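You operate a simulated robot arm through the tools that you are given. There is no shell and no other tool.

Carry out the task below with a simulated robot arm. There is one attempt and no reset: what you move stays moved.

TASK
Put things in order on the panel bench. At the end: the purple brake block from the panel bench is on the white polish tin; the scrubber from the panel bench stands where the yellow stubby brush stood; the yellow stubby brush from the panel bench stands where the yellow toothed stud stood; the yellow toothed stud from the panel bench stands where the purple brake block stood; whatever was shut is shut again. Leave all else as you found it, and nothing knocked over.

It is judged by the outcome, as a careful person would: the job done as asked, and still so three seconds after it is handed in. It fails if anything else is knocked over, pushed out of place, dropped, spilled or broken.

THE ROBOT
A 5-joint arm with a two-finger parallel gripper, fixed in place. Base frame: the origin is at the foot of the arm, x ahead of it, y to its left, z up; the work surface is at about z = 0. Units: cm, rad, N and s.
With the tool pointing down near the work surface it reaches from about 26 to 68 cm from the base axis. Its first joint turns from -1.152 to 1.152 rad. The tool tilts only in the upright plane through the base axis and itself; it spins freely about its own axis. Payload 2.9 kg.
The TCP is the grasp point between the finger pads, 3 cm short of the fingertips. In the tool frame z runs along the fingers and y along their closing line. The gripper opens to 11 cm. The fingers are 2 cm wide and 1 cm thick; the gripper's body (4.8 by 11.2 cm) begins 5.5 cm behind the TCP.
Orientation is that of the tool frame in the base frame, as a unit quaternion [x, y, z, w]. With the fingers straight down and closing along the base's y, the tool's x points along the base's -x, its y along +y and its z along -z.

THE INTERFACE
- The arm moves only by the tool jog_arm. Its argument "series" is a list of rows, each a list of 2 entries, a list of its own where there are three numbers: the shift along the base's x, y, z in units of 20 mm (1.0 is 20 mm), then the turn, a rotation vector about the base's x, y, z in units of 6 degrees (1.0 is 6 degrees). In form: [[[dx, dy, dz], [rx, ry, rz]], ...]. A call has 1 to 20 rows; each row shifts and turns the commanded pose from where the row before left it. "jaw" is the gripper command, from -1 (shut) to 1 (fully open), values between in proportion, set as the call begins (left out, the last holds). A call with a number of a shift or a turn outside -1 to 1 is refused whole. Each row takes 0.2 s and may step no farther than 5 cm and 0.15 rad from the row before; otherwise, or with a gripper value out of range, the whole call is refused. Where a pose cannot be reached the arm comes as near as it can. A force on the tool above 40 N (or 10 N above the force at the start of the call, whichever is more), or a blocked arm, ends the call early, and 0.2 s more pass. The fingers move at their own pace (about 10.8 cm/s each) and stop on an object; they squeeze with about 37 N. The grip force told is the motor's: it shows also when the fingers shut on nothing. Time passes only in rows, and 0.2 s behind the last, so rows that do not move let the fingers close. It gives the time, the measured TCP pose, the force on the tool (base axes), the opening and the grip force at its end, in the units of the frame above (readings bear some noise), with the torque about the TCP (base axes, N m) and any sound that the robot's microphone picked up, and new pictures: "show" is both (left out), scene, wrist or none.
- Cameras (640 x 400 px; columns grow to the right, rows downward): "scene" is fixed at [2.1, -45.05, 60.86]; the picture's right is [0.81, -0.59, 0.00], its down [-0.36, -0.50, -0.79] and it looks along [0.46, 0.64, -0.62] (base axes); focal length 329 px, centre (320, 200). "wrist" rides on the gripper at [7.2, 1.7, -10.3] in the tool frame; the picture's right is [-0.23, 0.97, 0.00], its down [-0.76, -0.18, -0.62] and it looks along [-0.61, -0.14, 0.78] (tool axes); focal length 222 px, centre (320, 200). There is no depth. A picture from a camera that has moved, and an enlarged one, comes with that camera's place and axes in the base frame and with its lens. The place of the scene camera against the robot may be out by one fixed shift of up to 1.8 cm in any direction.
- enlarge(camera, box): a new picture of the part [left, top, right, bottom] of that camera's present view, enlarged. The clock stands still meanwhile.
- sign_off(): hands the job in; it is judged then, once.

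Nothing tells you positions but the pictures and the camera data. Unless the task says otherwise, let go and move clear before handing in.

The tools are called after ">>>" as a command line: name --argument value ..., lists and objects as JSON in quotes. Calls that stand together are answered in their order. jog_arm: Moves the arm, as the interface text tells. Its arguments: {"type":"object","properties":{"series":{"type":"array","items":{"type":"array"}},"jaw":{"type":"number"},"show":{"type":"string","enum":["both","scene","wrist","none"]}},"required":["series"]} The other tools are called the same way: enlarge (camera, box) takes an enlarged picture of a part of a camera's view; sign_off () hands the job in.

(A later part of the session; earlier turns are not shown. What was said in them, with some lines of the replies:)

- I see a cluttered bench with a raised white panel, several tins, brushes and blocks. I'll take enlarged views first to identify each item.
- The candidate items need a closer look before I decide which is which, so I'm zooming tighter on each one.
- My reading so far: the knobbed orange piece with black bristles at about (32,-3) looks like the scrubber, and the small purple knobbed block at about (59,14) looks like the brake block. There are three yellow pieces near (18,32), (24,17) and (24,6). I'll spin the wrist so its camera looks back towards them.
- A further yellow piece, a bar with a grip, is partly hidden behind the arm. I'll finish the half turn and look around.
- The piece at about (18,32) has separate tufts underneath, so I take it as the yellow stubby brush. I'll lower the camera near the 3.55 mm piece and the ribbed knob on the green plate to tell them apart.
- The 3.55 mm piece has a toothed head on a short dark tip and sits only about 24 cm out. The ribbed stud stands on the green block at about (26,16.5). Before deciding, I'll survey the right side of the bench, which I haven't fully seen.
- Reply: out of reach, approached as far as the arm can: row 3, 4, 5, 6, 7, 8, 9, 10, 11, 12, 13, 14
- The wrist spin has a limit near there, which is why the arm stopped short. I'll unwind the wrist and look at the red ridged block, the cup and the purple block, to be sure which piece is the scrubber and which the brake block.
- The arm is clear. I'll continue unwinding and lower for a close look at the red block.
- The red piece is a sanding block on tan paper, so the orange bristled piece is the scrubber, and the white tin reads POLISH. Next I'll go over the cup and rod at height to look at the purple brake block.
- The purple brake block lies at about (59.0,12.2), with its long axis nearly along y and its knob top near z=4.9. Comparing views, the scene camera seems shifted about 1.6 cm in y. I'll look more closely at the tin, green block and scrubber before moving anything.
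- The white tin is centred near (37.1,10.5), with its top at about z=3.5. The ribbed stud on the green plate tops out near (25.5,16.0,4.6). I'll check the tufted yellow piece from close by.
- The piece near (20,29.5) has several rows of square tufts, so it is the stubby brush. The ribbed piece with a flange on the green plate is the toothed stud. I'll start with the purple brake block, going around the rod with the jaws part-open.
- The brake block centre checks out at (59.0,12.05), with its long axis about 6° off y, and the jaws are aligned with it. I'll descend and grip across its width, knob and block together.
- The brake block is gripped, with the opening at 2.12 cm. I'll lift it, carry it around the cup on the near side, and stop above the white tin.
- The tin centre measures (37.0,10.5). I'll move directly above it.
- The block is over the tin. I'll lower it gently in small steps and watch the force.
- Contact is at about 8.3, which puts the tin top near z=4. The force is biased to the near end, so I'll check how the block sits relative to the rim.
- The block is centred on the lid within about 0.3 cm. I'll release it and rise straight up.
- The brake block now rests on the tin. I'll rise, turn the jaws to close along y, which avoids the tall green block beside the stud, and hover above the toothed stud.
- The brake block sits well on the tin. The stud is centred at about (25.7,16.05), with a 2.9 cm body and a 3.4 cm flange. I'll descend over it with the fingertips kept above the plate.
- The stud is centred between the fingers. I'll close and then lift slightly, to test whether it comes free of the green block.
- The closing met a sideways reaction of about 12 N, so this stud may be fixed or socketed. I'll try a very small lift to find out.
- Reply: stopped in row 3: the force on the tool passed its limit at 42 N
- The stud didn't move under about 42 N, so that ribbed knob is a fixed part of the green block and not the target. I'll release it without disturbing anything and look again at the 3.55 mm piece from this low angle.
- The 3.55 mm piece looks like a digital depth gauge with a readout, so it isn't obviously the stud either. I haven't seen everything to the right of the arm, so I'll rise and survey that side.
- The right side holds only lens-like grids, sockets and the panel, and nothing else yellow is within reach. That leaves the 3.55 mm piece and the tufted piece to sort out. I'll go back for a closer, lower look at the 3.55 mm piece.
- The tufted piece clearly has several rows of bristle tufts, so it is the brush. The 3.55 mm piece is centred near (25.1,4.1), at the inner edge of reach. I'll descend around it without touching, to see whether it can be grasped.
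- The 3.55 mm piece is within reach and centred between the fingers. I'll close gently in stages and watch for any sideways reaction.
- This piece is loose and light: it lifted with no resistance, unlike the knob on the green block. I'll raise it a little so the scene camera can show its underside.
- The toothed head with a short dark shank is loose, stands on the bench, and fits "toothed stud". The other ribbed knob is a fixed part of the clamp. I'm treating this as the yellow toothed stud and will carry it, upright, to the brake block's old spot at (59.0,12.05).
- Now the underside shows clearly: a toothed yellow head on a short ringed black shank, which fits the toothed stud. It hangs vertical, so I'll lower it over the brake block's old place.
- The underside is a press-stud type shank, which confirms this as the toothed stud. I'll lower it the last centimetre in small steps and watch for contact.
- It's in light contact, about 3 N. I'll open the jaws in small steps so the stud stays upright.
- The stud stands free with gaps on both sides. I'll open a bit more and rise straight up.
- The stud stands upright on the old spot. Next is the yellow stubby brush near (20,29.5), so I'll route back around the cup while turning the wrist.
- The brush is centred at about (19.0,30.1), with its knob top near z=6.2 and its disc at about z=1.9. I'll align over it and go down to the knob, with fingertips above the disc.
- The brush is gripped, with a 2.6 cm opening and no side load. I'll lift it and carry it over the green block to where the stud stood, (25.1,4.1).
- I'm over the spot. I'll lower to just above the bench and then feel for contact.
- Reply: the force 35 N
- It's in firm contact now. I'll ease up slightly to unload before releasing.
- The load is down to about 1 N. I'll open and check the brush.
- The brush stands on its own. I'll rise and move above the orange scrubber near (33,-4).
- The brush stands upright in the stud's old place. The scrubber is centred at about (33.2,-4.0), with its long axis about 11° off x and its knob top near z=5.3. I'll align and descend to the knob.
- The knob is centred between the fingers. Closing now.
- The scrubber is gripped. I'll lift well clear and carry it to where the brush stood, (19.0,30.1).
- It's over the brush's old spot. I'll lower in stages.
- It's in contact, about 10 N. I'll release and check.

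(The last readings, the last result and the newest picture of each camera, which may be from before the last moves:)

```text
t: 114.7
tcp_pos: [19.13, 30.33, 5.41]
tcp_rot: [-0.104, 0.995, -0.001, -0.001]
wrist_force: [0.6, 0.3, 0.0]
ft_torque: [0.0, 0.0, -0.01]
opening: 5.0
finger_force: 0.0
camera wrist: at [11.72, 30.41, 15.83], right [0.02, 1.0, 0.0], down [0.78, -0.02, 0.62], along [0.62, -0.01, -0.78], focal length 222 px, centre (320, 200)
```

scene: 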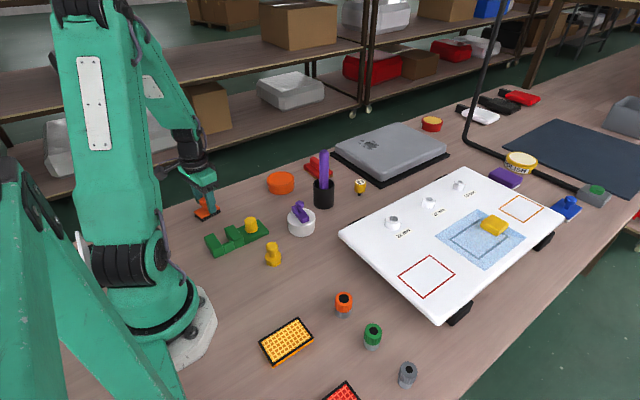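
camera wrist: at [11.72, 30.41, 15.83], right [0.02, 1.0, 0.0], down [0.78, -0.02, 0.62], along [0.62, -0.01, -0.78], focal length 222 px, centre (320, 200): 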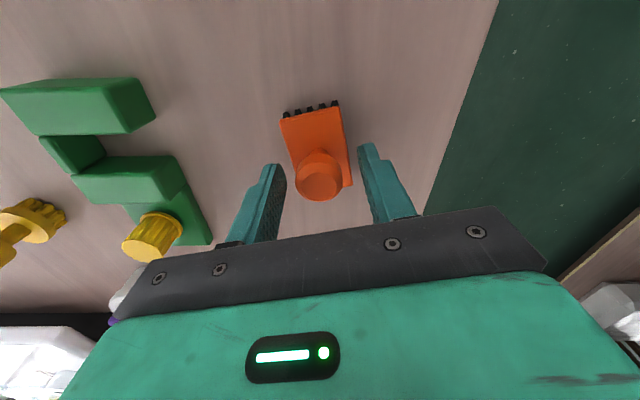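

The scrubber stands free. I'll rise straight up and back away, then check the whole bench.

>>> jog_arm --series '[[[0, 0, 1], [0, 0, 0]], [[0, 0, 1], [0, 0, 0]], [[0, 0, 1], [0, 0, 0]], [[0, 0, 1], [0, 0, 0]], [[0, 0, 1], [0, 0, 0]], [[0, 0, 1], [0, 0, 0]], [[0.7, -0.2, 0.8], [0, 0, -1]], [[0.7, -0.2, 0.8], [0, 0, -1]], [[0.9, -0.3, 0.6], [0, 0, 0]], [[0.9, -0.3, 0.4], [0, 0, 0]], [[0.9, -0.3, 0.3], [0, 0, 0]], [[0.9, -0.3, 0.2], [0, 0, 0]], [[0.9, -0.3, 0.1], [0, 0, 0]], [[0, 0, 0], [0, 0, 0]]]' --show "both"

>>> enlarge --camera "scene" --box '[180, 170, 400, 290]'

>>> enlarge --camera "scene" --box '[185, 190, 285, 270]'

>>> enlarge --camera "scene" --box '[280, 160, 390, 245]'

```text
t: 117.7
tcp_pos: [31.17, 26.45, 23.85]
tcp_rot: [0.001, 1.0, 0.0, -0.001]
wrist_force: [-0.7, -0.5, 0.1]
ft_torque: [-0.02, 0.03, 0.03]
opening: 4.99
finger_force: 0.0
camera wrist: at [24.13, 28.17, 34.29], right [0.23, 0.97, 0.0], down [0.76, -0.18, 0.62], along [0.61, -0.14, -0.78], focal length 222 px, centre (320, 200)
```

scene: 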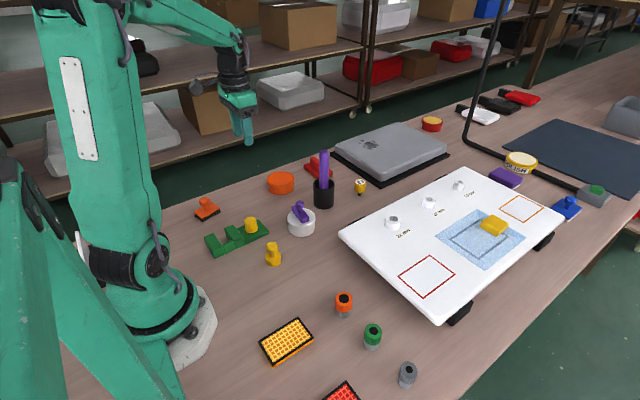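
wrist: 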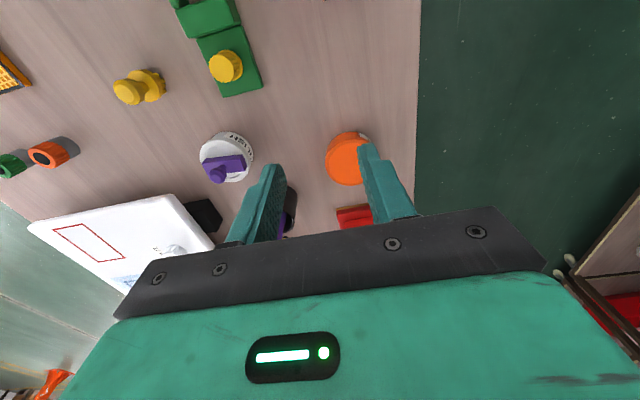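

```text
2.91 times, centred on (290, 230) of scene
camera zoom: at [2.1, -45.05, 60.86], right [0.81, -0.59, 0.0], down [-0.36, -0.5, -0.79], along [0.46, 0.64, -0.62], focal length 957 px, centre (407, 113)
```

zoom: 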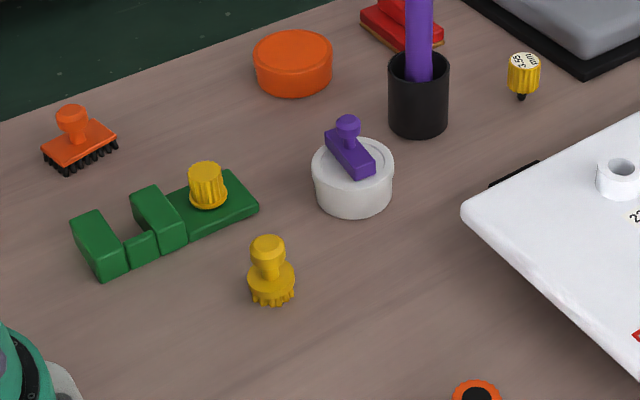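

```text
5.00 times, centred on (235, 230) of scene
camera zoom: at [2.1, -45.05, 60.86], right [0.81, -0.59, 0.0], down [-0.36, -0.5, -0.79], along [0.46, 0.64, -0.62], focal length 1644 px, centre (745, 50)
```

zoom: 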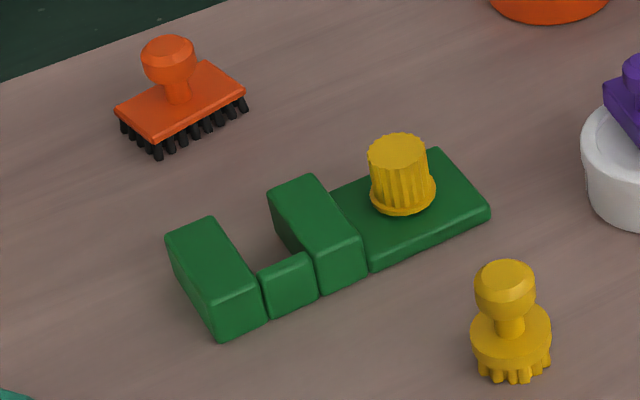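

```text
4.71 times, centred on (335, 202) of scene
camera zoom: at [2.1, -45.05, 60.86], right [0.81, -0.59, 0.0], down [-0.36, -0.5, -0.79], along [0.46, 0.64, -0.62], focal length 1548 px, centre (249, 188)
```

zoom: 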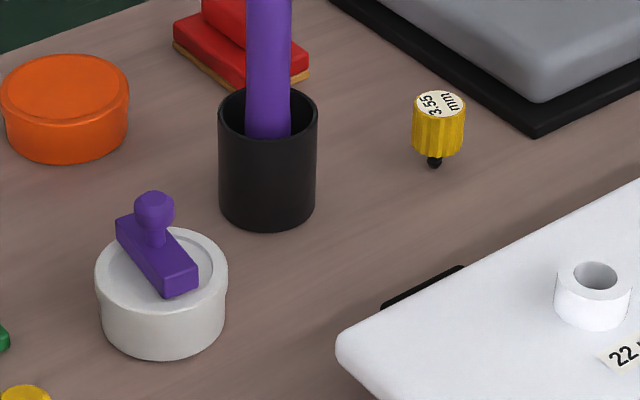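

Everything is in place:
- **Brake block:** resting on the white polish tin.
- **Toothed stud:** standing upright where the brake block was.
- **Brush:** standing where the stud was.
- **Scrubber:** standing where the brush was.

The green clamp and its neighbours look unchanged, nothing was opened, and the arm is clear, so I'm handing in.

>>> sign_off

```text
The job is handed in.
```

I've handed the job in with all four pieces moved and standing upright in the last pictures. I haven't been told the result.

| Piece | Where it is now |
|---|---|
| Purple brake block | On the lid of the white polish tin, centred to within about 0.3 cm |
| Yellow toothed stud | Where the brake block stood, about (59.0, 12.0) |
| Yellow stubby brush | Where the toothed stud stood, about (25.1, 4.1) |
| Scrubber (orange, black bristles) | Where the stubby brush stood, about (19.0, 30.1) |

- **Which piece is the stud:** this was a judgement call. I took it to be the loose ribbed piece marked "3.55 mm", which has a short black shank underneath. The other candidate was the ribbed yellow knob on the green block.
- **Contact with the green block's knob:** I gripped that knob and tried a very small lift. It did not move at about 42 N, so I treated it as a fixed part of the block and let go. It looks unchanged in the last pictures.
- **Stud stability:** the stud stands on its narrow shank, as it did before. It was still upright in the last picture, about 40 seconds after I let it go.

I opened nothing, so there was nothing to shut again. Nothing else on the bench looked moved in the last pictures, and the arm is clear of everything.
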